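You operate a simulated robot arm through the tools that you are given. There is no shell and no other tool. Be economical: measure what you need, move in short steps, check, and stop when the job is done.

Carry out the task below with a simulated two-armed robot. There is one attempt and no reset: what you move stays moved.

Task
Carry the small blue pump with both arms and set it on the blue-legged table top.

It is judged by the outcome, as a careful person would: the job done as asked, and still so three seconds after it is handed in. It fails if anything else is knocked over, pushed out of place, dropped, spilled or broken.

Robot
Two 7-joint arms with two-finger grippers on one trunk, on a base that drives. Base frame: it is fixed to the floor where the robot stands at the start and does not move with it; the origin is under the middle of the robot, x ahead of it, y to its left, z up; the surface under the hand at the start is at about z = 74. Units: cm, degrees, N and s.
The left shoulder is at the start at [4.5, 15.9, 110.5], the right one opposite. With the tool pointing down near the work surface each hand reaches from about 26 to 74 cm from the robot's upright axis, wherever it stands, measured 20 degrees to its own side. Places, roughly: blue-legged table top [60, 280, 80]. Payload 2.45 kg a hand.
The TCP of each hand is the grasp point between the finger pads, 2.6 cm short of the fingertips. In the tool frame z runs along the fingers and y along their closing line. The gripper opens to 9.6 cm. The gripper's body begins 6.9 cm behind the TCP.
Orientation is told as [roll, pitch, yaw] about the base's x, y, z axes, in that order, counted from this pose: with the fingers straight down and closing along the base's y, the tool's x points along the base's -x, its y along +y and its z along -z.

Tools
- The arms move only by the tool play_rows. It takes "left_commands", "right_commands" or both (then of equal length, played together; a hand with none holds still); each is a list of rows, each an object of numbers (a shift or turn left out is 0, a gripper value left out holds the last): "tx", "ty", "tz": the shift along the tool's x, y, z in cm; "wx", "wy", "wz": the turn, a rotation vector about the tool's x, y, z in degrees; "fingers": the finger opening in cm, from 0 to 9.6. In form: [{"tx": .., "ty": .., "tz": .., "wx": .., "wy": .., "wz": .., "fingers": ..}, ...]. A call has 1 to 12 rows; each row shifts and turns the commanded pose from where the row before left it, along the tool's axes as they then stand. A row lasts 0.2 s, in which the tool goes at most 5 cm and 8.6 degrees; a call with a longer step from one row to the next is refused whole, and so is a gripper value outside its range. Where a pose cannot be reached the arm comes as near as it can. A force on the tool above 40 N (or 10 N above the force at the start of the call, whichever is more), or a blocked arm, ends the call early, and 0.2 s more pass. The fingers move at their own pace and stop on an object; they squeeze with about 22 N. The grip force told is the motor's: it shows also when the fingers shut on nothing. Time passes only in rows, and 0.2 s behind the last, so rows that do not move let the fingers close. It gives the time, the measured TCP pose, the force on the tool (base axes), the opening and the grip force at its end, in the units of the frame above (readings bear some noise), with the torque about the TCP (base axes, N m) and any sound that the robot's microphone picked up.
- Cameras (640 x 400 px; columns grow to the right, rows downward): "scene" is now at [10.79, -1.63, 155.43]; the picture's right is [-0.31, -0.95, -0.00], its down [-0.83, 0.27, -0.50] and it looks along [0.47, -0.15, -0.87] (base axes); focal length 278 px, centre (320, 200). "left" rides on the left gripper at [8.2, -0.3, -9.8] in its tool frame; the picture's right is [0.04, 1.00, 0.00], its down [-0.73, 0.03, -0.68] and it looks along [-0.68, 0.03, 0.73] (tool axes); focal length 256 px, centre (320, 200). "right" rides on the right gripper at [8.2, 0.3, -9.8] in its tool frame; the picture's right is [-0.04, 1.00, 0.00], its down [-0.73, -0.03, -0.68] and it looks along [-0.68, -0.03, 0.73] (tool axes); focal length 256 px, centre (320, 200). There is no depth. A picture from a camera that has moved, and an enlarged one, comes with that camera's place and axes in the base frame and with its lens. The place of the scene camera against the robot may be out by one fixed shift of up to 1.8 cm in any direction.
- camera(camera): a new picture of that camera. It takes no simulated time.
- move_column(by): slides the trunk up (or, below 0, down) by that many cm; the arms and the scene camera ride with it, the base frame stays. It gives what a move gives, with no picture.
- base_move(legs): drives the robot by 1 to 6 legs, each [ahead, left, turn to the left] in cm, cm and degrees, along the robot's own axes; the way and the turn of a leg run together, so that a leg with both is an arc; at most 150 cm and 180 degrees a leg. The arms and the cameras ride along, it lands a little off, and it stops where it bumps. It gives what a move gives.
- aim_head(pan, tilt): turns the head with the scene camera to pan (to the left, within 120 degrees either way) and tilt (down, from -29 to 69), counted from straight ahead of the robot. It gives what a move gives.
- enlarge(camera, box): a new picture of the part [left, top, right, bottom] of that camera's present view, enlarged. It takes no simulated time.
- close_job(): hands the job in; it is judged then, once.

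Go step by step. Nothing tells you exact positions but the pictures and the camera data: compare them with the known pose of the tool, close in by small moves and look again before you grip or let go. The budget is 120 turns and 108 pictures, counting those below and the enlarged ones. Unless the task says otherwise, let go and move clear before handing in, and close with one line.

The tools are called after ">>>" by a JSON object that holds its "op" and its "data". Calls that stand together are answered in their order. play_rows: Moves the arms, as the interface text tells. Its arguments: {"type":"object","properties":{"left_commands":{"type":"array","items":{"type":"object","properties":{"tx":{"type":"number"},"ty":{"type":"number"},"tz":{"type":"number"},"wx":{"type":"number"},"wy":{"type":"number"},"wz":{"type":"number"},"fingers":{"type":"number"}}}},"right_commands":{"type":"array","items":{"type":"object","properties":{"tx":{"type":"number"},"ty":{"type":"number"},"tz":{"type":"number"},"wx":{"type":"number"},"wy":{"type":"number"},"wz":{"type":"number"},"fingers":{"type":"number"}}}}},"required":[]} The other tools are called the same way: move_column (by) slides the trunk up or down; base_move (legs) drives the base; aim_head (pan, tilt) turns the head that bears the scene camera; camera (camera) takes a picture; enlarge (camera, box) takes an enlarged picture of a part of a camera's view; close_job () hands the job in.

At the start:

```text
time_s: 0.0
left_eef_pos: [48.24, 1.98, 101.81]
left_orientation: [0.1, 0.1, 0.1]
left_contact_force: [0.5, -0.5, -0.3]
left_wrist_torque: [0.0, -0.01, 0.01]
left_opening: 9.58
left_gripper_force: 0.0
right_eef_pos: [31.28, -32.77, 100.13]
right_orientation: [0.0, 0.1, 0.0]
right_contact_force: [-0.7, -0.2, -0.8]
right_wrist_torque: [-0.01, 0.02, 0.03]
right_opening: 9.6
right_gripper_force: 0.1
trunk travel left (down, up): [-27.5, 29.2]
robot x, y, heading: [0.07, -0.03, -0.1]
head pan, tilt: [-18.0, 60.0]
```

scene: 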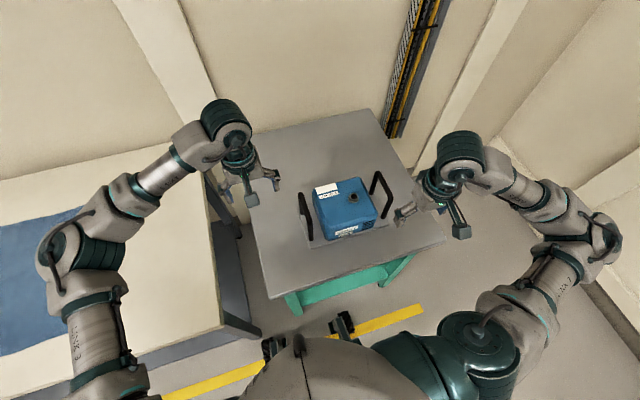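
right: 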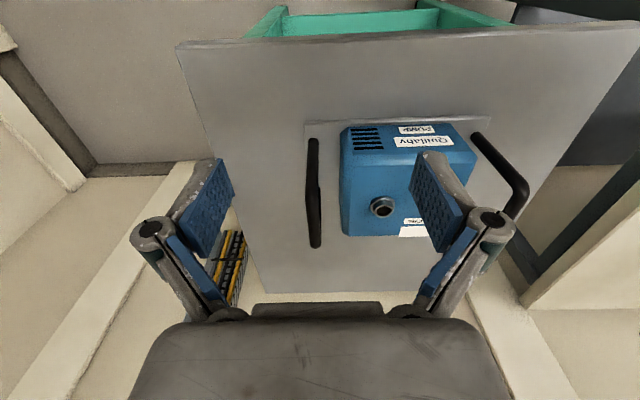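
left: 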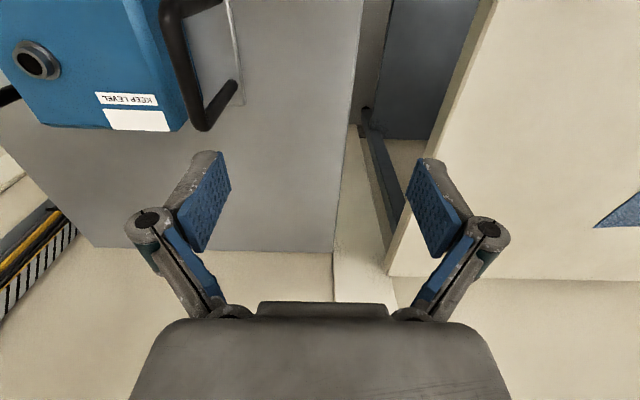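

The pump stands on a green-legged table ahead, with a black handle at each side and a "keep level" label. I take a closer look first to measure the handles.

>>> {"op": "enlarge", "data": {"camera": "scene", "box": [260, 140, 440, 260]}}

>>> {"op": "enlarge", "data": {"camera": "right", "box": [280, 90, 560, 265]}}

```text
3.33 times, centred on (350, 200) of scene
camera zoom: at [10.79, -1.63, 155.43], right [-0.31, -0.95, 0.0], down [-0.83, 0.27, -0.5], along [0.47, -0.15, -0.87], focal length 928 px, centre (220, 200)
```

zoom: 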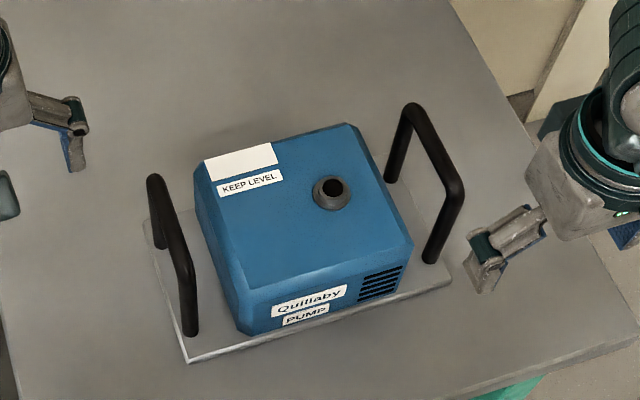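

```text
2.29 times, centred on (420, 178) of right
camera zoom: at [23.04, -32.42, 109.91], right [0.04, 1.0, 0.0], down [0.73, -0.03, 0.68], along [0.68, -0.03, -0.73], focal length 585 px, centre (91, 251)
```

zoom: 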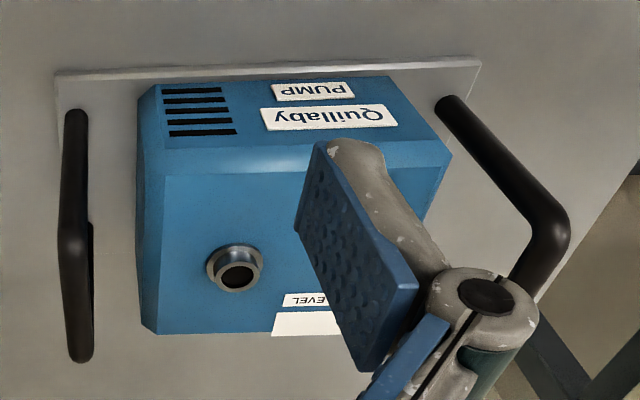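

The handles run along x at about y = -9 and y = -33, with bars near z = 87, centred near x = 47. Before moving I look over the way to the left.

>>> {"op": "aim_head", "data": {"pan": 80, "tilt": 25}}

>>> {"op": "camera", "data": {"camera": "scene"}}

>>> {"op": "aim_head", "data": {"pan": 40, "tilt": 40}}

>>> {"op": "camera", "data": {"camera": "scene"}}

>>> {"op": "aim_head", "data": {"pan": 118, "tilt": 30}}

>>> {"op": "camera", "data": {"camera": "scene"}}

```text
time_s: 1.7
left_eef_pos: [47.95, 2.16, 101.83]
left_orientation: [0.0, -0.1, 0.0]
left_contact_force: [0.2, 0.5, 0.2]
left_wrist_torque: [-0.03, 0.05, 0.0]
left_opening: 9.57
left_gripper_force: 0.1
right_eef_pos: [31.06, -32.63, 100.18]
right_orientation: [0.0, 0.0, 0.1]
right_contact_force: [-0.2, 0.1, -0.1]
right_wrist_torque: [0.01, -0.02, 0.0]
right_opening: 9.62
right_gripper_force: 0.1
trunk travel left (down, up): [-27.5, 29.2]
robot x, y, heading: [0.04, 0.17, -0.0]
head pan, tilt: [80.0, 25.0]
```

```text
102 pictures are left
camera scene: at [6.06, 9.51, 160.47], right [0.98, -0.17, 0.0], down [-0.08, -0.41, -0.91], along [0.16, 0.89, -0.42], focal length 278 px, centre (320, 200)
```

scene: 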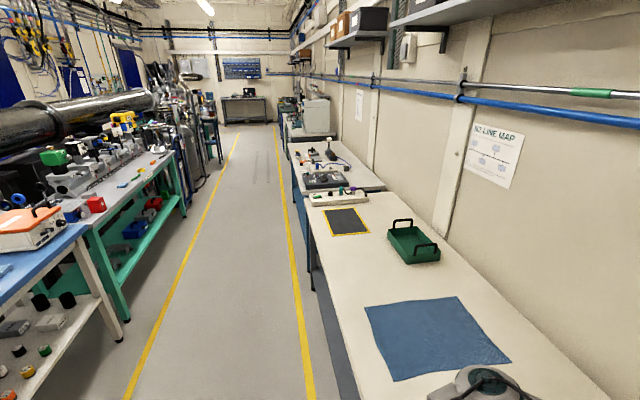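

```text
time_s: 2.8
left_eef_pos: [47.78, 2.08, 101.95]
left_orientation: [0.0, -0.1, 0.1]
left_contact_force: [0.3, 0.6, -0.3]
left_wrist_torque: [0.0, -0.02, 0.0]
left_opening: 9.6
left_gripper_force: 0.1
right_eef_pos: [30.96, -32.72, 100.34]
right_orientation: [0.0, -0.1, 0.0]
right_contact_force: [-0.1, -0.3, 1.0]
right_wrist_torque: [-0.01, 0.01, 0.03]
right_opening: 9.59
right_gripper_force: 0.1
trunk travel left (down, up): [-27.5, 29.2]
robot x, y, heading: [-0.24, 0.29, -0.1]
head pan, tilt: [40.0, 40.0]
```

```text
101 pictures are left
camera scene: at [10.95, 5.91, 158.12], right [0.64, -0.77, 0.0], down [-0.49, -0.41, -0.77], along [0.58, 0.49, -0.64], focal length 278 px, centre (320, 200)
```

scene: 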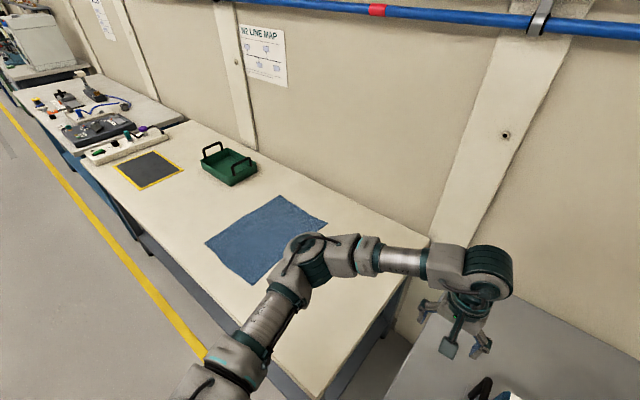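

```text
time_s: 4.3
left_eef_pos: [47.96, 2.09, 101.91]
left_orientation: [0.0, 0.0, -0.1]
left_contact_force: [0.7, 0.1, 0.2]
left_wrist_torque: [-0.01, -0.02, 0.02]
left_opening: 9.6
left_gripper_force: 0.1
right_eef_pos: [31.05, -32.57, 100.25]
right_orientation: [0.1, -0.1, 0.1]
right_contact_force: [0.3, -0.6, 0.4]
right_wrist_torque: [-0.01, -0.01, -0.01]
right_opening: 9.59
right_gripper_force: 0.1
trunk travel left (down, up): [-27.5, 29.2]
robot x, y, heading: [-0.08, 0.27, -0.2]
head pan, tilt: [118.0, 30.0]
```

```text
100 pictures are left
camera scene: at [0.21, 8.43, 159.69], right [0.88, 0.47, 0.0], down [0.23, -0.44, -0.87], along [-0.41, 0.77, -0.5], focal length 278 px, centre (320, 200)
```

scene: 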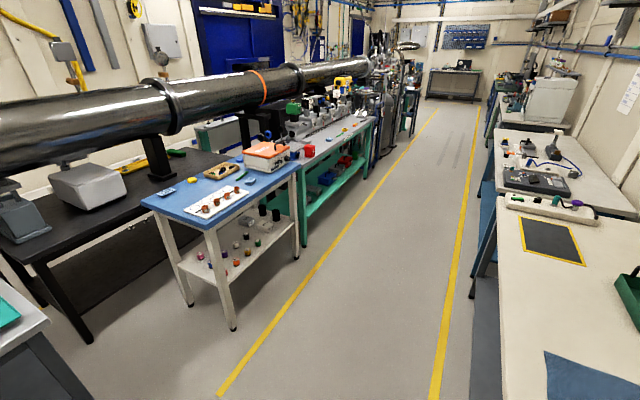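

>>> {"op": "aim_head", "data": {"pan": 75, "tilt": 20}}

>>> {"op": "enlarge", "data": {"camera": "scene", "box": [220, 100, 420, 225]}}

```text
time_s: 5.4
left_eef_pos: [47.92, 2.1, 101.89]
left_orientation: [0.0, -0.1, 0.0]
left_contact_force: [0.0, -0.3, -0.5]
left_wrist_torque: [-0.01, 0.02, 0.02]
left_opening: 9.61
left_gripper_force: 0.2
right_eef_pos: [31.12, -32.69, 100.1]
right_orientation: [0.1, -0.1, 0.1]
right_contact_force: [1.1, -0.6, -0.1]
right_wrist_torque: [0.01, -0.01, 0.0]
right_opening: 9.57
right_gripper_force: 0.0
trunk travel left (down, up): [-27.5, 29.2]
robot x, y, heading: [-0.06, 0.06, 0.0]
head pan, tilt: [75.0, 20.0]
```

```text
3.20 times, centred on (320, 162) of scene
camera zoom: at [6.86, 9.43, 161.28], right [0.97, -0.26, 0.0], down [-0.09, -0.33, -0.94], along [0.24, 0.91, -0.34], focal length 891 px, centre (320, 320)
```

zoom: 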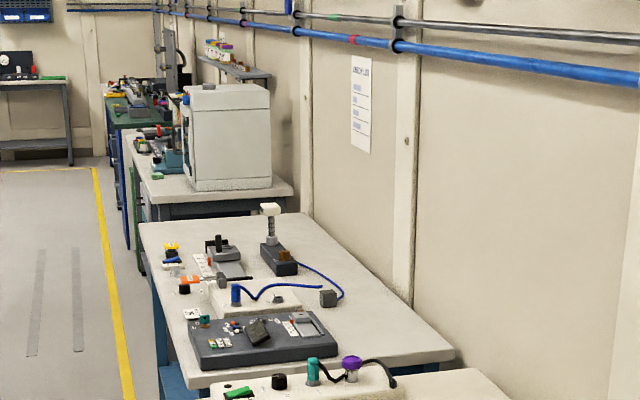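

The blue-legged table spans about x 26–90, y 192–345, with a free patch at its far front end. I bring both hands above the handles first.

>>> {"op": "play_rows", "data": {"left_commands": [{"ty": -2.8, "tx": 0.3, "fingers": 5}, {"ty": -2.8, "tx": 0.3}, {"ty": -2.8, "tx": 0.3}, {"ty": -2.7, "tz": 2}, {"tz": 2}], "right_commands": [{"tx": -4, "fingers": 5}, {"tx": -4}, {"tx": -4, "ty": -0.3}, {"tx": -4, "ty": -0.3}, {"tz": 2}]}}

>>> {"op": "camera", "data": {"camera": "left"}}

>>> {"op": "camera", "data": {"camera": "right"}}

>>> {"op": "aim_head", "data": {"pan": -18, "tilt": 60}}

>>> {"op": "enlarge", "data": {"camera": "scene", "box": [240, 130, 440, 255]}}

```text
time_s: 6.6
left_eef_pos: [47.0, -8.83, 97.93]
left_orientation: [0.0, -0.3, 0.0]
left_contact_force: [-0.3, -0.8, -0.6]
left_wrist_torque: [0.01, 0.03, -0.03]
left_opening: 5.01
left_gripper_force: 0.0
right_eef_pos: [47.14, -33.13, 98.32]
right_orientation: [0.1, -0.1, 0.0]
right_contact_force: [0.0, 0.1, -0.2]
right_wrist_torque: [0.0, 0.0, -0.01]
right_opening: 5.0
right_gripper_force: 0.1
trunk travel left (down, up): [-27.5, 29.2]
robot x, y, heading: [0.32, -0.08, 0.2]
head pan, tilt: [75.0, 20.0]
```

```text
98 pictures are left
camera left: at [38.78, -9.14, 107.88], right [-0.04, 1.0, 0.0], down [0.73, 0.03, 0.68], along [0.68, 0.03, -0.73], focal length 256 px, centre (320, 200)
```

left: 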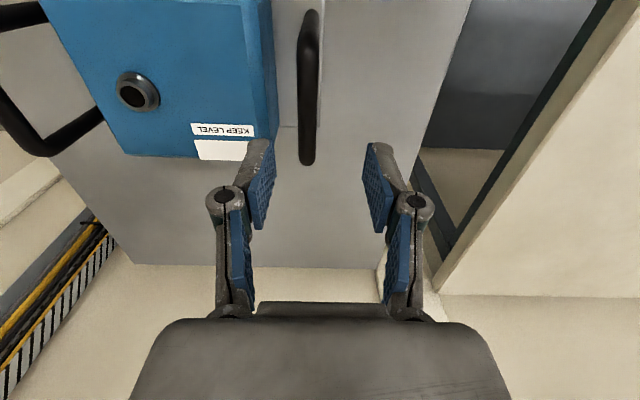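

```text
97 pictures are left
camera right: at [38.82, -32.86, 108.14], right [0.04, 1.0, 0.0], down [0.73, -0.03, 0.68], along [0.68, -0.03, -0.73], focal length 256 px, centre (320, 200)
```

right: 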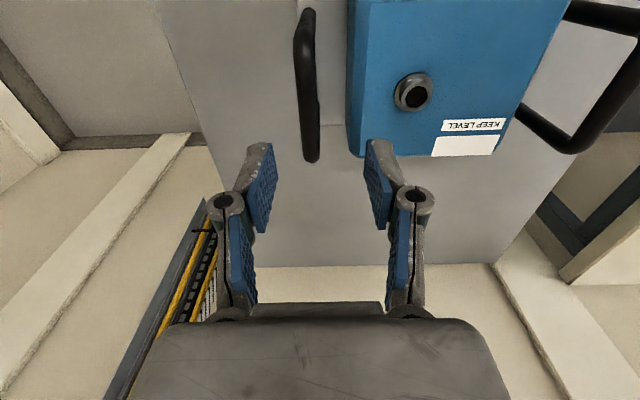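

```text
time_s: 8.3
left_eef_pos: [46.94, -8.72, 97.99]
left_orientation: [0.0, 0.0, 0.0]
left_contact_force: [0.3, 0.3, 0.3]
left_wrist_torque: [0.02, 0.0, -0.01]
left_opening: 5.0
left_gripper_force: 0.1
right_eef_pos: [47.19, -33.29, 98.34]
right_orientation: [0.0, -0.1, 0.0]
right_contact_force: [0.4, 0.1, -0.1]
right_wrist_torque: [0.02, 0.01, 0.01]
right_opening: 5.01
right_gripper_force: 0.0
trunk travel left (down, up): [-27.5, 29.2]
robot x, y, heading: [0.04, 0.09, 0.1]
head pan, tilt: [-18.0, 60.0]
```

```text
3.20 times, centred on (340, 192) of scene
camera zoom: at [10.89, -1.71, 155.42], right [-0.31, -0.95, 0.0], down [-0.83, 0.27, -0.5], along [0.47, -0.15, -0.87], focal length 891 px, centre (256, 224)
```

zoom: 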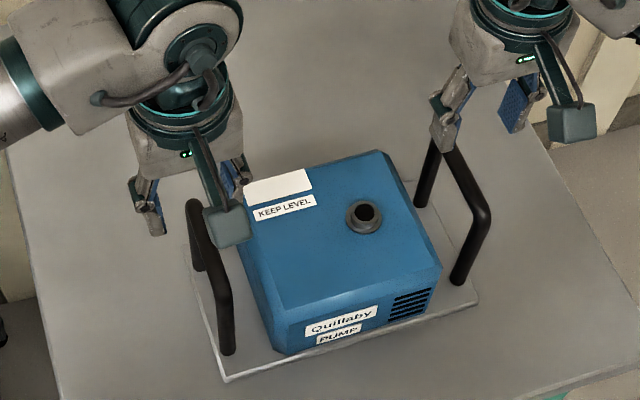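

Wrist views put the bars at y ≈ -9.7 and -34.3. I centre each hand on its bar, narrow the opening and go down half-way to check.

>>> {"op": "play_rows", "data": {"left_commands": [{"ty": -0.95, "fingers": 3.8}, {}, {"tz": 2.5}, {"tz": 2.5}, {}], "right_commands": [{"ty": -1.1, "fingers": 3.8}, {}, {"tz": 2.5}, {"tz": 2.8}, {}]}}

>>> {"op": "camera", "data": {"camera": "left"}}

>>> {"op": "camera", "data": {"camera": "right"}}

```text
time_s: 9.5
left_eef_pos: [46.96, -9.85, 92.98]
left_orientation: [0.0, -0.1, 0.0]
left_contact_force: [-0.3, -0.4, 0.2]
left_wrist_torque: [0.01, 0.01, 0.04]
left_opening: 3.78
left_gripper_force: 0.0
right_eef_pos: [47.27, -34.34, 92.93]
right_orientation: [0.0, -0.2, 0.0]
right_contact_force: [-0.7, 0.3, 0.7]
right_wrist_torque: [0.02, 0.01, 0.0]
right_opening: 3.81
right_gripper_force: 0.0
trunk travel left (down, up): [-27.5, 29.2]
robot x, y, heading: [0.12, -0.01, 0.2]
head pan, tilt: [-18.0, 60.0]
```

```text
95 pictures are left
camera left: at [38.79, -10.15, 102.76], right [-0.04, 1.0, 0.0], down [0.73, 0.03, 0.68], along [0.68, 0.03, -0.73], focal length 256 px, centre (320, 200)
```

left: 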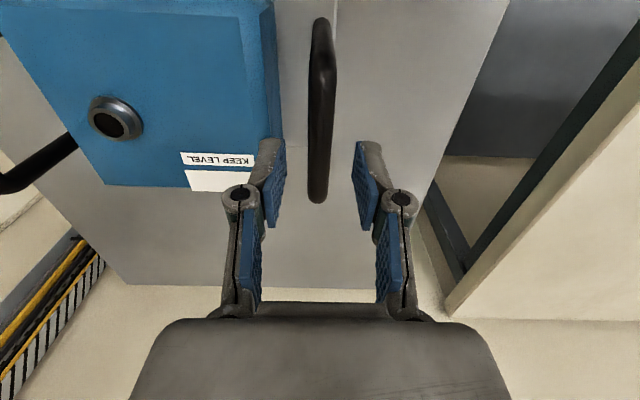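

```text
94 pictures are left
camera right: at [38.91, -33.94, 102.81], right [0.04, 1.0, 0.0], down [0.73, -0.03, 0.68], along [0.68, -0.03, -0.73], focal length 256 px, centre (320, 200)
```

right: 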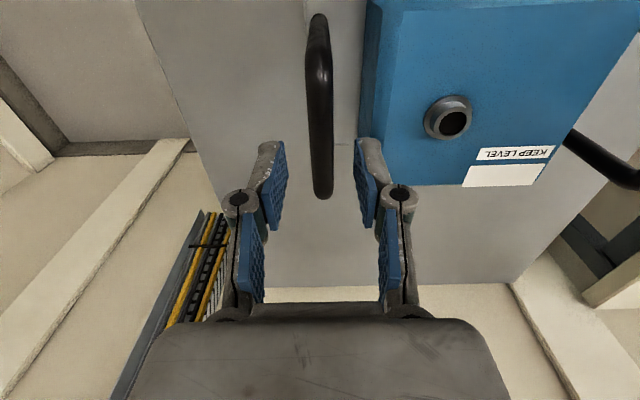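

Both bars are centred between the fingers. I narrow slightly, for clearance to the pump body, and go down to bar height.

>>> {"op": "play_rows", "data": {"left_commands": [{"fingers": 3.2, "ty": 0.1}, {"tz": 2}, {"tz": 2}, {"tz": 1.9}, {}], "right_commands": [{"fingers": 3.2, "tx": 0.3}, {"tz": 2}, {"tz": 2}, {"tz": 1.9}, {}]}}

>>> {"op": "camera", "data": {"camera": "left"}}

>>> {"op": "camera", "data": {"camera": "right"}}

>>> {"op": "enlarge", "data": {"camera": "scene", "box": [240, 130, 440, 255]}}

```text
time_s: 10.7
left_eef_pos: [47.11, -9.81, 86.98]
left_orientation: [0.0, -0.1, 0.1]
left_contact_force: [0.2, 0.6, 0.4]
left_wrist_torque: [0.0, 0.0, 0.0]
left_opening: 3.2
left_gripper_force: 0.0
right_eef_pos: [46.77, -34.22, 87.07]
right_orientation: [0.0, -0.1, 0.0]
right_contact_force: [0.1, -0.9, 0.1]
right_wrist_torque: [-0.02, 0.0, 0.0]
right_opening: 3.18
right_gripper_force: 0.0
trunk travel left (down, up): [-27.5, 29.2]
robot x, y, heading: [0.01, -0.24, 0.0]
head pan, tilt: [-18.0, 60.0]
```

```text
93 pictures are left
camera left: at [38.82, -10.14, 96.91], right [-0.04, 1.0, 0.0], down [0.73, 0.03, 0.68], along [0.68, 0.03, -0.73], focal length 256 px, centre (320, 200)
```

left: 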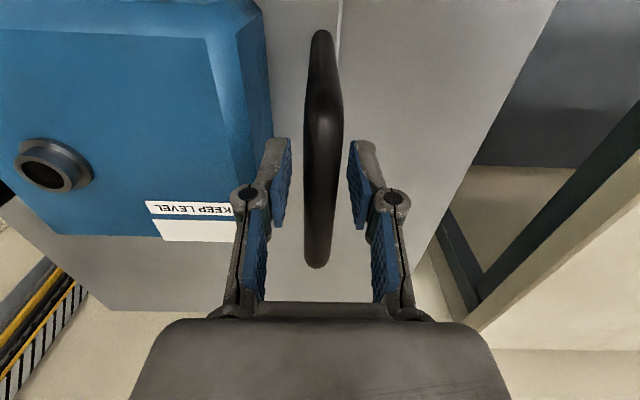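

```text
92 pictures are left
camera right: at [38.44, -33.92, 96.88], right [0.04, 1.0, 0.0], down [0.73, -0.03, 0.68], along [0.68, -0.03, -0.73], focal length 256 px, centre (320, 200)
```

right: 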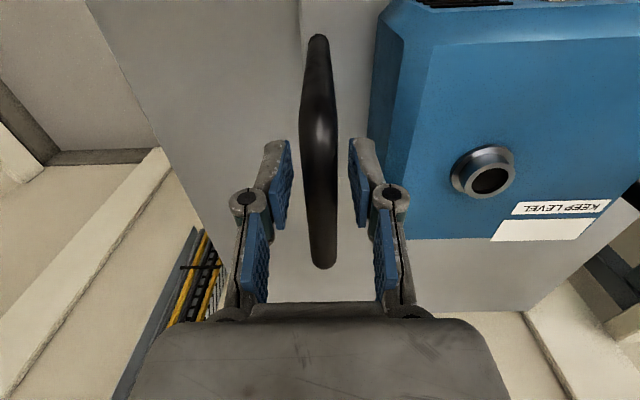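

```text
3.20 times, centred on (340, 192) of scene
camera zoom: at [10.85, -1.74, 155.42], right [-0.31, -0.95, 0.0], down [-0.83, 0.27, -0.5], along [0.47, -0.15, -0.87], focal length 891 px, centre (256, 224)
```

zoom: 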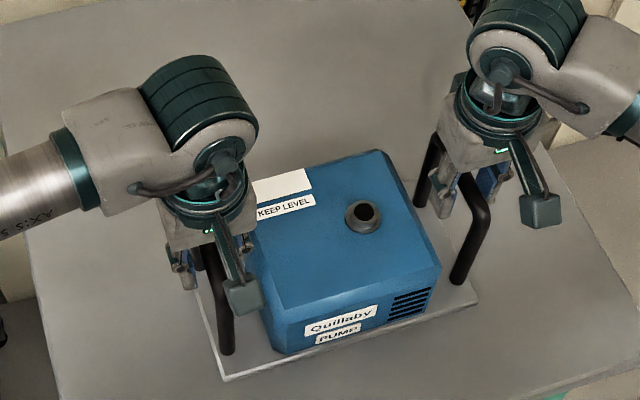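

Both bars sit between the pads at TCP height. I close both grippers together.

>>> {"op": "play_rows", "data": {"left_commands": [{"fingers": 1.0}, {"fingers": 0}, {}, {}], "right_commands": [{"fingers": 1.0}, {"fingers": 0}, {}, {}]}}

```text
time_s: 11.7
left_eef_pos: [47.11, -9.87, 86.93]
left_orientation: [0.0, -0.1, -0.1]
left_contact_force: [0.1, -2.8, -0.7]
left_wrist_torque: [0.02, 0.01, 0.0]
left_opening: 1.44
left_gripper_force: 21.9
right_eef_pos: [46.68, -34.19, 87.12]
right_orientation: [0.1, -0.2, 0.1]
right_contact_force: [-1.3, 4.0, 0.2]
right_wrist_torque: [-0.02, -0.05, -0.03]
right_opening: 1.43
right_gripper_force: 21.8
trunk travel left (down, up): [-27.5, 29.2]
robot x, y, heading: [-0.02, 0.13, 0.1]
head pan, tilt: [-18.0, 60.0]
```

Both grips hold. I lift a little with the trunk so that both hands rise exactly together.

>>> {"op": "move_column", "data": {"by": 2}}

>>> {"op": "enlarge", "data": {"camera": "scene", "box": [240, 130, 440, 255]}}

```text
time_s: 12.4
left_eef_pos: [47.11, -9.92, 89.03]
left_orientation: [0.0, 0.0, 0.0]
left_contact_force: [-0.5, -8.8, -7.2]
left_wrist_torque: [0.06, -0.06, -0.07]
left_opening: 1.45
left_gripper_force: 22.2
right_eef_pos: [46.88, -34.27, 88.99]
right_orientation: [0.1, 0.1, 0.2]
right_contact_force: [1.3, 9.0, -7.6]
right_wrist_torque: [-0.06, 0.19, -0.1]
right_opening: 1.45
right_gripper_force: 21.9
trunk travel left (down, up): [-29.5, 27.2]
robot x, y, heading: [-0.15, -0.16, 0.1]
head pan, tilt: [-18.0, 60.0]
```

```text
3.20 times, centred on (340, 192) of scene
camera zoom: at [9.91, -1.87, 157.42], right [-0.31, -0.95, 0.0], down [-0.83, 0.27, -0.49], along [0.47, -0.15, -0.87], focal length 891 px, centre (256, 224)
```

zoom: 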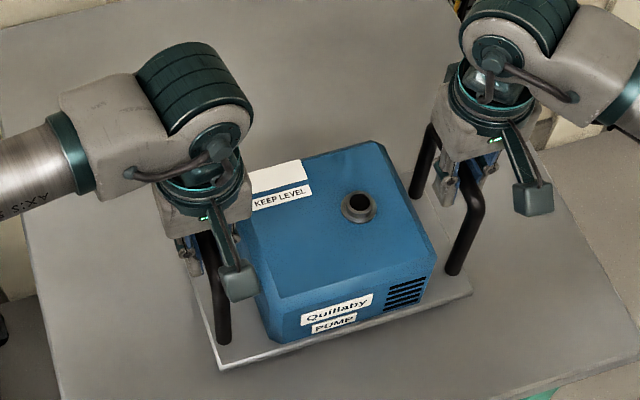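

Pump lifted level (about 15 N total). I raise it further and back out slowly.

>>> {"op": "move_column", "data": {"by": 12}}

>>> {"op": "base_move", "data": {"legs": [[-20, 0, 0], [-20, 0, 0]]}}

>>> {"op": "camera", "data": {"camera": "scene"}}

```text
time_s: 13.9
left_eef_pos: [47.15, -9.91, 100.86]
left_orientation: [0.1, -0.1, 0.0]
left_contact_force: [-0.2, -14.7, -7.1]
left_wrist_torque: [0.0, 0.02, 0.04]
left_opening: 1.43
left_gripper_force: 21.7
right_eef_pos: [46.86, -34.5, 100.94]
right_orientation: [0.1, 0.0, 0.1]
right_contact_force: [-0.3, 14.3, -6.8]
right_wrist_torque: [-0.07, 0.19, -0.03]
right_opening: 1.44
right_gripper_force: 21.8
trunk travel left (down, up): [-41.5, 15.2]
robot x, y, heading: [-0.14, 0.04, 0.2]
head pan, tilt: [-18.0, 60.0]
```

```text
time_s: 16.6
left_eef_pos: [7.7, -9.85, 100.85]
left_orientation: [0.1, 0.0, 0.1]
left_contact_force: [0.2, -21.5, -6.7]
left_wrist_torque: [0.12, 0.1, 0.13]
left_opening: 1.4
left_gripper_force: 21.8
right_eef_pos: [7.36, -34.37, 101.02]
right_orientation: [0.1, 0.0, 0.1]
right_contact_force: [-0.2, 20.5, -7.0]
right_wrist_torque: [-0.16, 0.02, 0.02]
right_opening: 1.45
right_gripper_force: 21.9
trunk travel left (down, up): [-41.5, 15.2]
robot x, y, heading: [-39.76, -0.05, 0.2]
head pan, tilt: [-18.0, 60.0]
```

```text
89 pictures are left
camera scene: at [-33.5, -1.93, 169.44], right [-0.31, -0.95, 0.0], down [-0.83, 0.27, -0.49], along [0.47, -0.15, -0.87], focal length 278 px, centre (320, 200)
```

scene: 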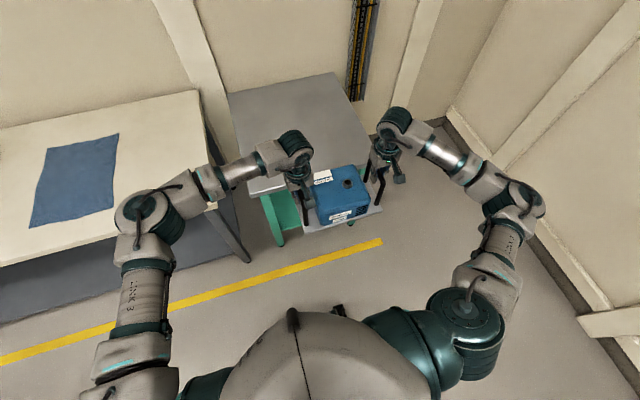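

The pump clears, but the hands pull outward against each other about 20 N. I relieve that with tiny inward shifts.

>>> {"op": "play_rows", "data": {"left_commands": [{"ty": -0.15}, {}], "right_commands": [{"ty": 0.15}, {}]}}

```text
time_s: 17.2
left_eef_pos: [7.19, -9.61, 101.05]
left_orientation: [0.1, -0.1, 0.2]
left_contact_force: [-1.5, 16.5, -7.3]
left_wrist_torque: [-0.12, 0.18, -0.22]
left_opening: 1.44
left_gripper_force: 21.7
right_eef_pos: [6.87, -34.1, 101.36]
right_orientation: [-0.4, -0.2, 0.0]
right_contact_force: [1.5, -16.6, -7.8]
right_wrist_torque: [0.06, -0.02, -0.01]
right_opening: 1.43
right_gripper_force: 21.9
trunk travel left (down, up): [-41.5, 15.2]
robot x, y, heading: [-39.7, -0.16, 0.0]
head pan, tilt: [-18.0, 60.0]
```

>>> {"op": "play_rows", "data": {"left_commands": [{"ty": 0.07}, {}], "right_commands": [{"ty": -0.07}, {}]}}

```text
time_s: 17.9
left_eef_pos: [7.09, -9.63, 101.29]
left_orientation: [0.1, -0.3, 0.3]
left_contact_force: [-1.0, 21.5, -7.3]
left_wrist_torque: [-0.13, 0.13, -0.12]
left_opening: 1.45
left_gripper_force: 22.0
right_eef_pos: [6.76, -34.02, 101.2]
right_orientation: [-0.1, -0.3, 0.0]
right_contact_force: [-0.3, -21.8, -7.1]
right_wrist_torque: [0.1, 0.06, -0.03]
right_opening: 1.44
right_gripper_force: 22.3
trunk travel left (down, up): [-41.5, 15.2]
robot x, y, heading: [-39.4, -0.06, -0.1]
head pan, tilt: [-18.0, 60.0]
```

>>> {"op": "play_rows", "data": {"left_commands": [{}], "right_commands": [{}]}}

```text
time_s: 18.2
left_eef_pos: [7.07, -9.65, 101.25]
left_orientation: [-0.1, -0.2, 0.2]
left_contact_force: [0.7, 23.8, -7.1]
left_wrist_torque: [-0.13, 0.08, -0.2]
left_opening: 1.43
left_gripper_force: 21.7
right_eef_pos: [6.68, -33.93, 101.24]
right_orientation: [-0.2, -0.4, 0.0]
right_contact_force: [0.8, -23.7, -6.7]
right_wrist_torque: [0.15, 0.08, -0.1]
right_opening: 1.42
right_gripper_force: 22.2
trunk travel left (down, up): [-41.5, 15.2]
robot x, y, heading: [-39.61, 0.09, 0.1]
head pan, tilt: [-18.0, 60.0]
```

>>> {"op": "play_rows", "data": {"left_commands": [{"ty": 0.08}, {}, {}, {}, {}], "right_commands": [{"ty": -0.08}, {}, {}, {}, {}]}}

```text
time_s: 19.4
left_eef_pos: [7.08, -9.85, 101.32]
left_orientation: [-0.1, -0.3, 0.2]
left_contact_force: [-0.4, 15.2, -7.0]
left_wrist_torque: [-0.1, 0.01, -0.03]
left_opening: 1.41
left_gripper_force: 22.4
right_eef_pos: [6.72, -34.02, 101.21]
right_orientation: [-0.1, -0.4, 0.1]
right_contact_force: [0.0, -16.3, -7.3]
right_wrist_torque: [0.05, 0.14, -0.02]
right_opening: 1.44
right_gripper_force: 22.4
trunk travel left (down, up): [-41.5, 15.2]
robot x, y, heading: [-39.74, -0.07, -0.2]
head pan, tilt: [-18.0, 60.0]
```

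>>> {"op": "play_rows", "data": {"left_commands": [{"ty": 0.08}, {}, {}, {}, {}], "right_commands": [{"ty": -0.08}, {}, {}, {}, {}]}}

>>> {"op": "camera", "data": {"camera": "left"}}

```text
time_s: 20.6
left_eef_pos: [6.92, -9.63, 101.15]
left_orientation: [-0.2, -0.3, 0.1]
left_contact_force: [0.8, -4.8, -7.2]
left_wrist_torque: [-0.02, 0.01, 0.16]
left_opening: 1.42
left_gripper_force: 22.0
right_eef_pos: [6.69, -34.1, 101.34]
right_orientation: [0.0, -0.4, 0.1]
right_contact_force: [-1.4, 5.5, -6.9]
right_wrist_torque: [0.01, 0.21, 0.03]
right_opening: 1.42
right_gripper_force: 21.9
trunk travel left (down, up): [-41.5, 15.2]
robot x, y, heading: [-39.57, -0.02, 0.1]
head pan, tilt: [-18.0, 60.0]
```

```text
88 pictures are left
camera left: at [-1.29, -9.99, 111.15], right [-0.04, 1.0, 0.0], down [0.73, 0.03, 0.68], along [0.68, 0.02, -0.73], focal length 256 px, centre (320, 200)
```

left: 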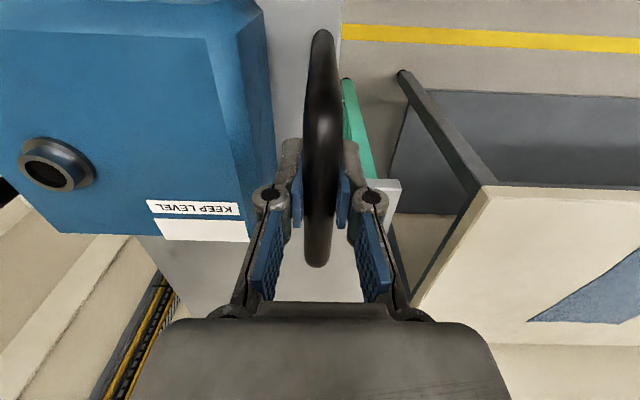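

Side force is small now. I drive left along the aisle, part-way, and check the forces.

>>> {"op": "base_move", "data": {"legs": [[0, 60, 0], [0, 60, 0]]}}

>>> {"op": "aim_head", "data": {"pan": 65, "tilt": 30}}

>>> {"op": "camera", "data": {"camera": "scene"}}

```text
time_s: 27.1
left_eef_pos: [7.8, 110.74, 101.26]
left_orientation: [-0.4, -0.4, -1.1]
left_contact_force: [-0.2, -26.1, -6.5]
left_wrist_torque: [0.16, -0.38, 0.14]
left_opening: 1.42
left_gripper_force: 22.3
right_eef_pos: [7.15, 86.29, 101.38]
right_orientation: [-0.1, -0.3, -1.0]
right_contact_force: [0.2, 26.3, -7.4]
right_wrist_torque: [-0.18, 0.56, -0.06]
right_opening: 1.44
right_gripper_force: 22.5
trunk travel left (down, up): [-41.5, 15.2]
robot x, y, heading: [-38.5, 121.41, -1.1]
head pan, tilt: [-18.0, 60.0]
```

```text
time_s: 28.6
left_eef_pos: [7.36, 110.24, 101.42]
left_orientation: [-0.3, -0.6, -1.3]
left_contact_force: [1.9, -3.6, -7.9]
left_wrist_torque: [0.09, 0.35, 0.26]
left_opening: 1.44
left_gripper_force: 22.2
right_eef_pos: [6.69, 85.78, 101.54]
right_orientation: [-0.2, -0.6, -1.0]
right_contact_force: [-2.5, 1.6, -6.1]
right_wrist_torque: [0.13, -0.23, 0.32]
right_opening: 1.45
right_gripper_force: 21.8
trunk travel left (down, up): [-41.5, 15.2]
robot x, y, heading: [-38.4, 120.76, -1.3]
head pan, tilt: [65.0, 30.0]
```

```text
87 pictures are left
camera scene: at [-35.33, 128.21, 173.76], right [0.9, -0.44, -0.01], down [-0.22, -0.44, -0.87], along [0.38, 0.78, -0.49], focal length 278 px, centre (320, 200)
```

scene: 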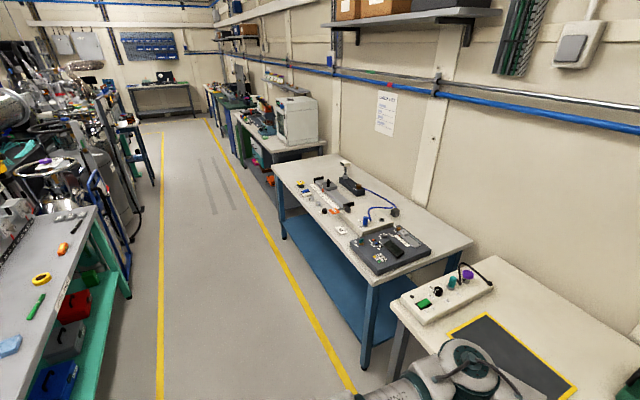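

The aisle is clear and the table in view. I enlarge it to plan the spot.

>>> {"op": "enlarge", "data": {"camera": "scene", "box": [255, 130, 495, 280]}}

>>> {"op": "base_move", "data": {"legs": [[0, 50, 1.2], [-1, 50, 0]]}}

>>> {"op": "aim_head", "data": {"pan": 25, "tilt": 40}}

>>> {"op": "camera", "data": {"camera": "scene"}}

```text
2.67 times, centred on (375, 205) of scene
camera zoom: at [-35.33, 128.21, 173.76], right [0.9, -0.44, -0.01], down [-0.22, -0.44, -0.87], along [0.38, 0.78, -0.49], focal length 742 px, centre (173, 187)
```

zoom: 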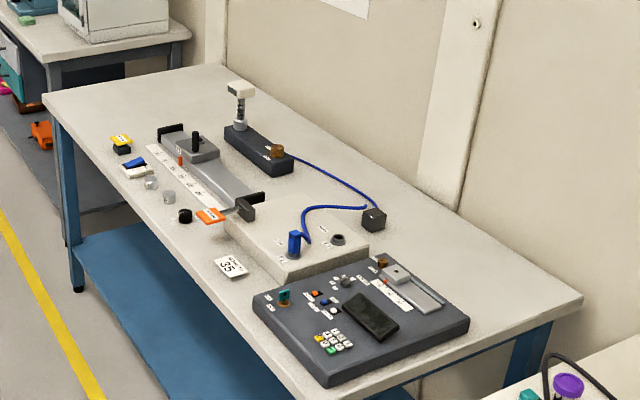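

```text
time_s: 34.1
left_eef_pos: [7.31, 210.75, 101.46]
left_orientation: [-0.2, -0.7, -0.6]
left_contact_force: [2.6, -5.4, -8.1]
left_wrist_torque: [0.12, 0.53, 0.42]
left_opening: 1.43
left_gripper_force: 22.1
right_eef_pos: [6.93, 186.41, 101.53]
right_orientation: [0.0, -0.5, -0.4]
right_contact_force: [-3.9, 6.0, -5.9]
right_wrist_torque: [0.08, -0.41, 0.37]
right_opening: 1.45
right_gripper_force: 22.5
trunk travel left (down, up): [-41.5, 15.2]
robot x, y, heading: [-39.08, 221.14, -0.6]
head pan, tilt: [65.0, 30.0]
```

```text
time_s: 35.2
left_eef_pos: [6.92, 208.47, 101.38]
left_orientation: [0.9, -1.0, -0.7]
left_contact_force: [2.1, -2.1, -8.5]
left_wrist_torque: [0.16, -0.05, 0.38]
left_opening: 1.45
left_gripper_force: 21.6
right_eef_pos: [6.42, 183.88, 100.97]
right_orientation: [0.9, -0.5, -0.7]
right_contact_force: [-1.3, -0.1, -6.5]
right_wrist_torque: [0.11, 0.12, 0.14]
right_opening: 1.47
right_gripper_force: 21.7
trunk travel left (down, up): [-41.5, 15.2]
robot x, y, heading: [-38.66, 220.68, -0.4]
head pan, tilt: [25.0, 40.0]
```

```text
85 pictures are left
camera scene: at [-31.75, 221.41, 172.17], right [0.42, -0.91, -0.02], down [-0.59, -0.25, -0.77], along [0.69, 0.33, -0.64], focal length 278 px, centre (320, 200)
```

scene: 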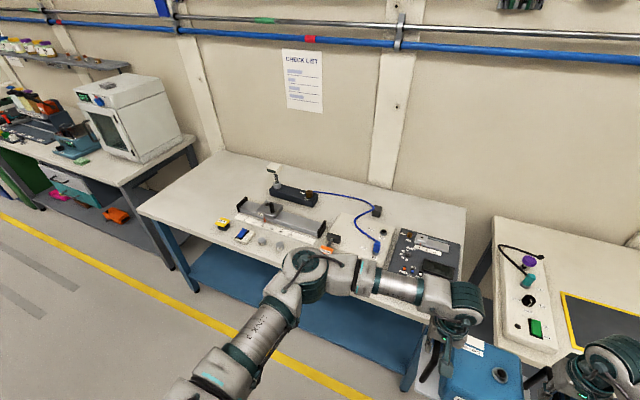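

The arms show a slight roll; I wait a moment and read again.

>>> {"op": "play_rows", "data": {"left_commands": [{}, {}, {}], "right_commands": [{}, {}, {}]}}

>>> {"op": "enlarge", "data": {"camera": "scene", "box": [120, 130, 480, 355]}}

>>> {"op": "aim_head", "data": {"pan": -18, "tilt": 60}}

>>> {"op": "camera", "data": {"camera": "scene"}}

```text
time_s: 36.0
left_eef_pos: [6.87, 209.57, 101.5]
left_orientation: [0.2, -0.8, -0.6]
left_contact_force: [2.9, -2.8, -8.0]
left_wrist_torque: [0.06, 0.51, 0.41]
left_opening: 1.45
left_gripper_force: 21.6
right_eef_pos: [6.52, 185.18, 101.4]
right_orientation: [0.3, -0.7, -0.6]
right_contact_force: [-4.5, 0.9, -6.4]
right_wrist_torque: [0.15, -0.37, 0.44]
right_opening: 1.44
right_gripper_force: 22.2
trunk travel left (down, up): [-41.5, 15.2]
robot x, y, heading: [-38.83, 220.87, -0.6]
head pan, tilt: [25.0, 40.0]
```

```text
1.78 times, centred on (300, 242) of scene
camera zoom: at [-31.73, 224.37, 172.15], right [0.42, -0.91, -0.01], down [-0.59, -0.26, -0.76], along [0.69, 0.32, -0.65], focal length 495 px, centre (356, 124)
```

zoom: 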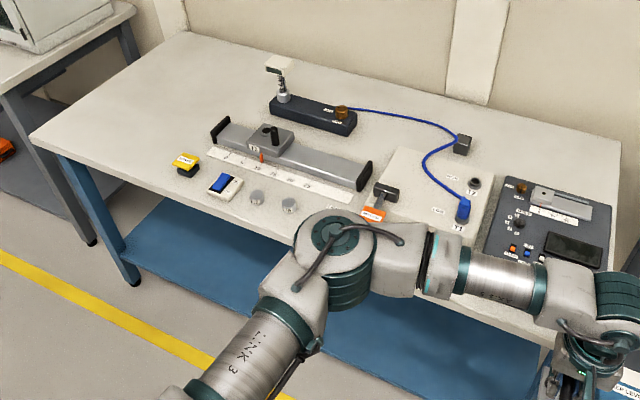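

```text
time_s: 37.1
left_eef_pos: [6.82, 208.45, 101.34]
left_orientation: [0.7, -0.8, -0.7]
left_contact_force: [1.7, -4.3, -7.6]
left_wrist_torque: [0.17, -0.07, 0.27]
left_opening: 1.47
left_gripper_force: 21.8
right_eef_pos: [6.39, 184.1, 100.92]
right_orientation: [0.9, -0.5, -0.7]
right_contact_force: [-3.0, 0.2, -6.2]
right_wrist_torque: [0.03, 0.1, 0.24]
right_opening: 1.44
right_gripper_force: 22.0
trunk travel left (down, up): [-41.5, 15.2]
robot x, y, heading: [-38.72, 220.73, -0.7]
head pan, tilt: [-18.0, 60.0]
```

```text
83 pictures are left
camera scene: at [-33.13, 215.38, 169.37], right [-0.32, -0.95, -0.02], down [-0.82, 0.29, -0.49], along [0.47, -0.14, -0.87], focal length 278 px, centre (320, 200)
```

scene: 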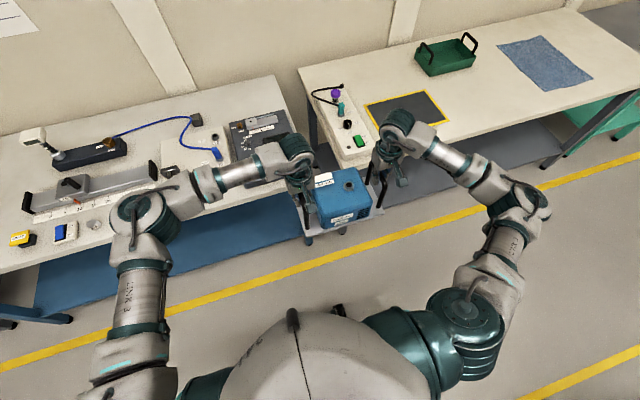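

The free patch is about x 26–60, y 308–348, so I aim for the pump centre at (40, 329). I continue left to y ≈ 351 in the aisle.

>>> {"op": "base_move", "data": {"legs": [[0, 65, 0.6], [0, 65, 0]]}}

>>> {"op": "play_rows", "data": {"left_commands": [{}, {}, {}, {}, {}, {}, {}, {}, {}, {}, {}, {}], "right_commands": [{}, {}, {}, {}, {}, {}, {}, {}, {}, {}, {}, {}]}}

>>> {"op": "aim_head", "data": {"pan": 0, "tilt": 45}}

>>> {"op": "camera", "data": {"camera": "scene"}}

```text
time_s: 43.9
left_eef_pos: [7.25, 343.43, 101.91]
left_orientation: [-1.4, -0.8, 0.1]
left_contact_force: [0.8, 0.1, -5.4]
left_wrist_torque: [-0.18, 0.45, 0.03]
left_opening: 1.45
left_gripper_force: 22.0
right_eef_pos: [7.04, 319.08, 102.34]
right_orientation: [-1.1, -0.8, 0.3]
right_contact_force: [0.3, 3.5, -8.9]
right_wrist_torque: [-0.16, -0.26, 0.09]
right_opening: 1.45
right_gripper_force: 22.0
trunk travel left (down, up): [-41.5, 15.2]
robot x, y, heading: [-38.25, 351.47, 0.3]
head pan, tilt: [-18.0, 60.0]
```

```text
time_s: 46.5
left_eef_pos: [6.84, 342.23, 101.9]
left_orientation: [-0.7, -1.0, 0.0]
left_contact_force: [-1.7, -0.5, -7.2]
left_wrist_torque: [0.01, -0.45, -0.09]
left_opening: 1.44
left_gripper_force: 22.0
right_eef_pos: [6.69, 317.81, 102.03]
right_orientation: [-0.4, -1.0, 0.3]
right_contact_force: [1.4, 0.0, -6.3]
right_wrist_torque: [0.0, 0.6, -0.28]
right_opening: 1.43
right_gripper_force: 21.4
trunk travel left (down, up): [-41.5, 15.2]
robot x, y, heading: [-38.49, 351.58, 0.1]
head pan, tilt: [-18.0, 60.0]
```

```text
time_s: 47.4
left_eef_pos: [6.9, 341.11, 101.78]
left_orientation: [-0.1, -1.0, -0.1]
left_contact_force: [-1.3, 0.0, -7.1]
left_wrist_torque: [0.05, -0.35, 0.11]
left_opening: 1.45
left_gripper_force: 22.0
right_eef_pos: [6.71, 316.74, 101.63]
right_orientation: [0.1, -0.9, 0.1]
right_contact_force: [-0.2, -0.6, -6.4]
right_wrist_torque: [0.05, 0.42, -0.1]
right_opening: 1.46
right_gripper_force: 22.4
trunk travel left (down, up): [-41.5, 15.2]
robot x, y, heading: [-38.6, 351.32, 0.1]
head pan, tilt: [0.0, 45.0]
```

```text
82 pictures are left
camera scene: at [-31.01, 348.88, 171.36], right [0.0, -1.0, -0.02], down [-0.71, 0.01, -0.7], along [0.7, 0.01, -0.71], focal length 278 px, centre (320, 200)
```

scene: 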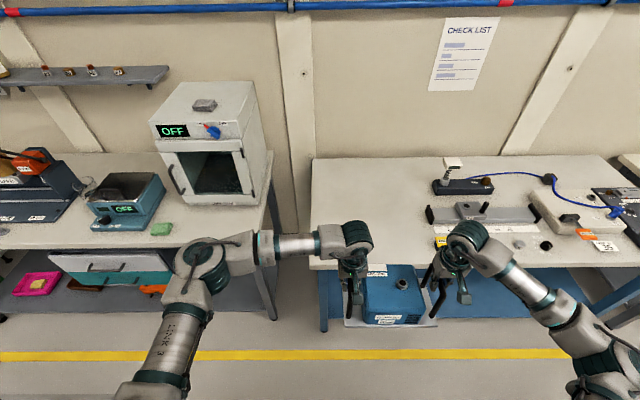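

Pump centre is at y ≈ 329, table left edge y ≈ 354, nearest item y ≈ 305, front edge x ≈ 24. I drive forward in two stages.

>>> {"op": "base_move", "data": {"legs": [[20, 0, 0]]}}

>>> {"op": "camera", "data": {"camera": "scene"}}

```text
time_s: 49.0
left_eef_pos: [26.77, 341.94, 101.89]
left_orientation: [-0.4, -1.1, 0.1]
left_contact_force: [0.8, -0.7, -7.9]
left_wrist_torque: [-0.01, 0.46, 0.19]
left_opening: 1.44
left_gripper_force: 21.6
right_eef_pos: [26.67, 317.5, 102.13]
right_orientation: [-0.3, -1.1, 0.3]
right_contact_force: [-2.1, -0.2, -6.6]
right_wrist_torque: [0.07, -0.35, 0.18]
right_opening: 1.45
right_gripper_force: 22.2
trunk travel left (down, up): [-41.5, 15.2]
robot x, y, heading: [-17.97, 351.4, 0.4]
head pan, tilt: [0.0, 45.0]
```

```text
81 pictures are left
camera scene: at [-11.46, 351.49, 171.43], right [0.0, -1.0, 0.0], down [-0.71, 0.0, -0.71], along [0.71, 0.01, -0.71], focal length 278 px, centre (320, 200)
```

scene: 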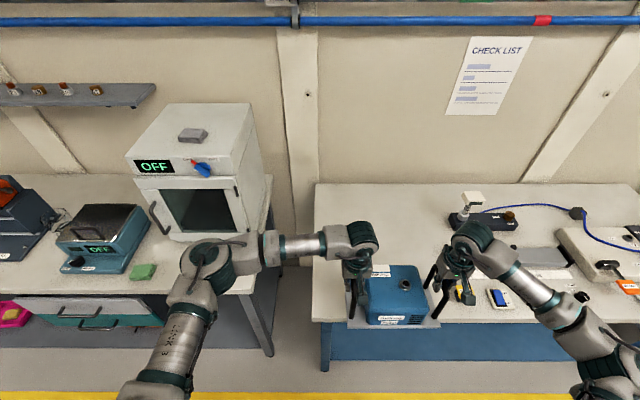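

>>> {"op": "base_move", "data": {"legs": [[13.5, 0, 0]]}}

>>> {"op": "aim_head", "data": {"pan": -18, "tilt": 58}}

>>> {"op": "play_rows", "data": {"left_commands": [{}, {}, {}, {}, {}, {}, {}, {}, {}, {}, {}, {}], "right_commands": [{}, {}, {}, {}, {}, {}, {}, {}, {}, {}, {}, {}]}}

>>> {"op": "camera", "data": {"camera": "scene"}}

>>> {"op": "camera", "data": {"camera": "right"}}

```text
time_s: 50.3
left_eef_pos: [40.32, 342.12, 102.25]
left_orientation: [-0.6, -1.3, 0.2]
left_contact_force: [-0.8, 0.5, -6.6]
left_wrist_torque: [-0.06, -0.39, -0.04]
left_opening: 1.46
left_gripper_force: 21.9
right_eef_pos: [40.17, 317.64, 102.25]
right_orientation: [-0.3, -1.2, 0.4]
right_contact_force: [-0.4, 0.1, -7.7]
right_wrist_torque: [-0.02, 0.53, -0.16]
right_opening: 1.43
right_gripper_force: 22.7
trunk travel left (down, up): [-41.5, 15.2]
robot x, y, heading: [-4.88, 351.41, 0.4]
head pan, tilt: [0.0, 45.0]
```

```text
time_s: 51.1
left_eef_pos: [40.01, 341.91, 102.2]
left_orientation: [-0.4, -1.3, 0.1]
left_contact_force: [-0.3, -1.4, -7.5]
left_wrist_torque: [0.05, -0.29, 0.06]
left_opening: 1.43
left_gripper_force: 22.1
right_eef_pos: [39.96, 317.54, 102.31]
right_orientation: [-0.4, -1.1, 0.2]
right_contact_force: [0.2, 0.1, -6.8]
right_wrist_torque: [0.02, 0.4, -0.12]
right_opening: 1.44
right_gripper_force: 22.2
trunk travel left (down, up): [-41.5, 15.2]
robot x, y, heading: [-4.85, 350.69, 0.0]
head pan, tilt: [-18.0, 58.0]
```

```text
time_s: 53.7
left_eef_pos: [40.0, 342.21, 102.16]
left_orientation: [-0.6, -1.4, 0.1]
left_contact_force: [1.9, 0.1, -8.8]
left_wrist_torque: [0.12, 0.42, 0.32]
left_opening: 1.44
left_gripper_force: 21.5
right_eef_pos: [39.92, 317.66, 102.44]
right_orientation: [-0.5, -1.3, 0.3]
right_contact_force: [-1.7, 0.5, -6.5]
right_wrist_torque: [0.06, -0.26, 0.14]
right_opening: 1.45
right_gripper_force: 21.8
trunk travel left (down, up): [-41.5, 15.2]
robot x, y, heading: [-5.0, 351.34, 0.3]
head pan, tilt: [-18.0, 58.0]
```

```text
80 pictures are left
camera scene: at [1.04, 348.55, 169.68], right [-0.31, -0.95, -0.01], down [-0.81, 0.26, -0.52], along [0.5, -0.16, -0.85], focal length 278 px, centre (320, 200)
```

scene: 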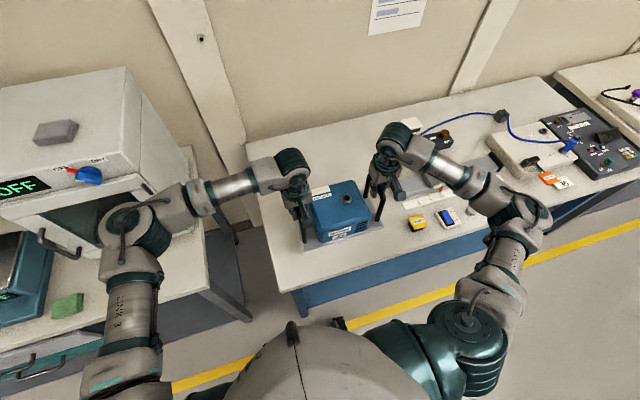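

```text
79 pictures are left
camera right: at [31.39, 318.13, 112.07], right [0.03, 1.0, -0.01], down [0.72, -0.02, 0.7], along [0.69, -0.03, -0.72], focal length 256 px, centre (320, 200)
```

right: 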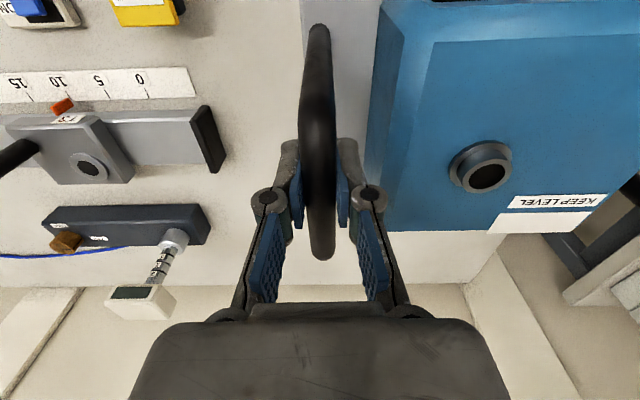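

Clear all round. I level the pump slightly (about 1.3° pitch, 0.3 cm height difference) and then lower with the trunk.

>>> {"op": "play_rows", "data": {"left_commands": [{"wy": 0.6}, {"wy": 0.6}, {}, {}], "right_commands": [{"wy": 0.6, "tz": 0.1}, {"wy": 0.6, "tz": 0.1}, {}, {}]}}

>>> {"op": "move_column", "data": {"by": -5}}

>>> {"op": "camera", "data": {"camera": "scene"}}

```text
time_s: 54.7
left_eef_pos: [40.04, 342.07, 102.35]
left_orientation: [-0.6, 0.0, 0.0]
left_contact_force: [2.2, 1.6, -7.8]
left_wrist_torque: [0.05, 0.35, 0.3]
left_opening: 1.45
left_gripper_force: 22.3
right_eef_pos: [39.86, 317.79, 102.22]
right_orientation: [-0.6, 0.0, 0.2]
right_contact_force: [-3.0, -3.7, -6.9]
right_wrist_torque: [0.1, -0.23, 0.09]
right_opening: 1.46
right_gripper_force: 22.2
trunk travel left (down, up): [-41.5, 15.2]
robot x, y, heading: [-5.02, 351.13, 0.2]
head pan, tilt: [-18.0, 58.0]
```

```text
time_s: 55.6
left_eef_pos: [40.0, 342.17, 97.41]
left_orientation: [-0.7, -0.2, 0.0]
left_contact_force: [1.7, 0.9, -7.5]
left_wrist_torque: [0.13, 0.22, 0.27]
left_opening: 1.47
left_gripper_force: 21.7
right_eef_pos: [39.89, 317.86, 97.37]
right_orientation: [-0.6, -0.2, 0.3]
right_contact_force: [-1.9, -1.6, -5.6]
right_wrist_torque: [0.09, -0.14, 0.08]
right_opening: 1.44
right_gripper_force: 21.9
trunk travel left (down, up): [-36.5, 20.2]
robot x, y, heading: [-4.98, 350.94, 0.1]
head pan, tilt: [-18.0, 58.0]
```

```text
78 pictures are left
camera scene: at [2.17, 348.33, 164.69], right [-0.31, -0.95, -0.01], down [-0.81, 0.26, -0.52], along [0.5, -0.15, -0.85], focal length 278 px, centre (320, 200)
```

scene: 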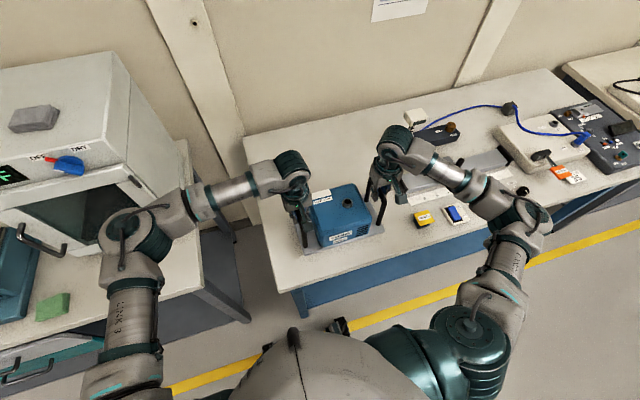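

>>> {"op": "move_column", "data": {"by": -2.5}}

>>> {"op": "enlarge", "data": {"camera": "scene", "box": [260, 150, 420, 250]}}

```text
time_s: 56.3
left_eef_pos: [39.88, 342.8, 94.91]
left_orientation: [-0.8, -0.1, 0.1]
left_contact_force: [1.2, 1.6, -7.0]
left_wrist_torque: [0.02, 0.13, 0.26]
left_opening: 1.47
left_gripper_force: 21.8
right_eef_pos: [39.75, 318.5, 95.09]
right_orientation: [-0.8, -0.1, 0.3]
right_contact_force: [-1.7, -0.6, -6.8]
right_wrist_torque: [0.06, -0.07, 0.09]
right_opening: 1.45
right_gripper_force: 21.5
trunk travel left (down, up): [-34.0, 22.7]
robot x, y, heading: [-5.12, 351.34, 0.4]
head pan, tilt: [-18.0, 58.0]
```

```text
4.00 times, centred on (340, 200) of scene
camera zoom: at [3.05, 349.58, 162.21], right [-0.3, -0.95, 0.0], down [-0.81, 0.26, -0.53], along [0.5, -0.16, -0.85], focal length 1114 px, centre (240, 200)
```

zoom: 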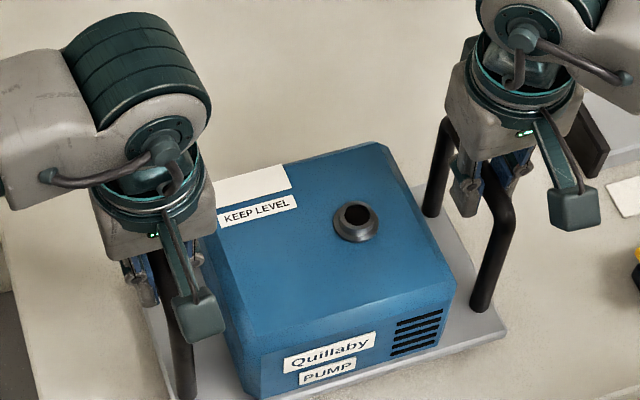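

>>> {"op": "move_column", "data": {"by": -1}}

>>> {"op": "move_column", "data": {"by": -0.6}}

```text
time_s: 56.9
left_eef_pos: [39.93, 343.58, 93.74]
left_orientation: [-1.2, -0.1, 0.1]
left_contact_force: [0.1, 0.9, -7.3]
left_wrist_torque: [0.11, 0.23, 0.09]
left_opening: 1.47
left_gripper_force: 22.3
right_eef_pos: [39.97, 319.17, 94.05]
right_orientation: [-1.1, -0.1, 0.5]
right_contact_force: [0.3, -0.5, -7.1]
right_wrist_torque: [-0.03, -0.12, -0.07]
right_opening: 1.45
right_gripper_force: 22.1
trunk travel left (down, up): [-33.0, 23.7]
robot x, y, heading: [-4.89, 351.16, 0.2]
head pan, tilt: [-18.0, 58.0]
```

```text
time_s: 57.4
left_eef_pos: [39.73, 342.8, 93.37]
left_orientation: [-0.9, -0.2, 0.0]
left_contact_force: [-0.6, 0.9, 0.4]
left_wrist_torque: [0.16, -0.39, 0.19]
left_opening: 1.46
left_gripper_force: 22.4
right_eef_pos: [39.59, 318.46, 93.46]
right_orientation: [-0.9, -0.2, 0.2]
right_contact_force: [-6.1, -2.4, 10.1]
right_wrist_torque: [0.02, -0.52, 0.09]
right_opening: 1.47
right_gripper_force: 22.2
trunk travel left (down, up): [-32.4, 24.3]
robot x, y, heading: [-4.89, 351.44, 0.1]
head pan, tilt: [-18.0, 58.0]
```

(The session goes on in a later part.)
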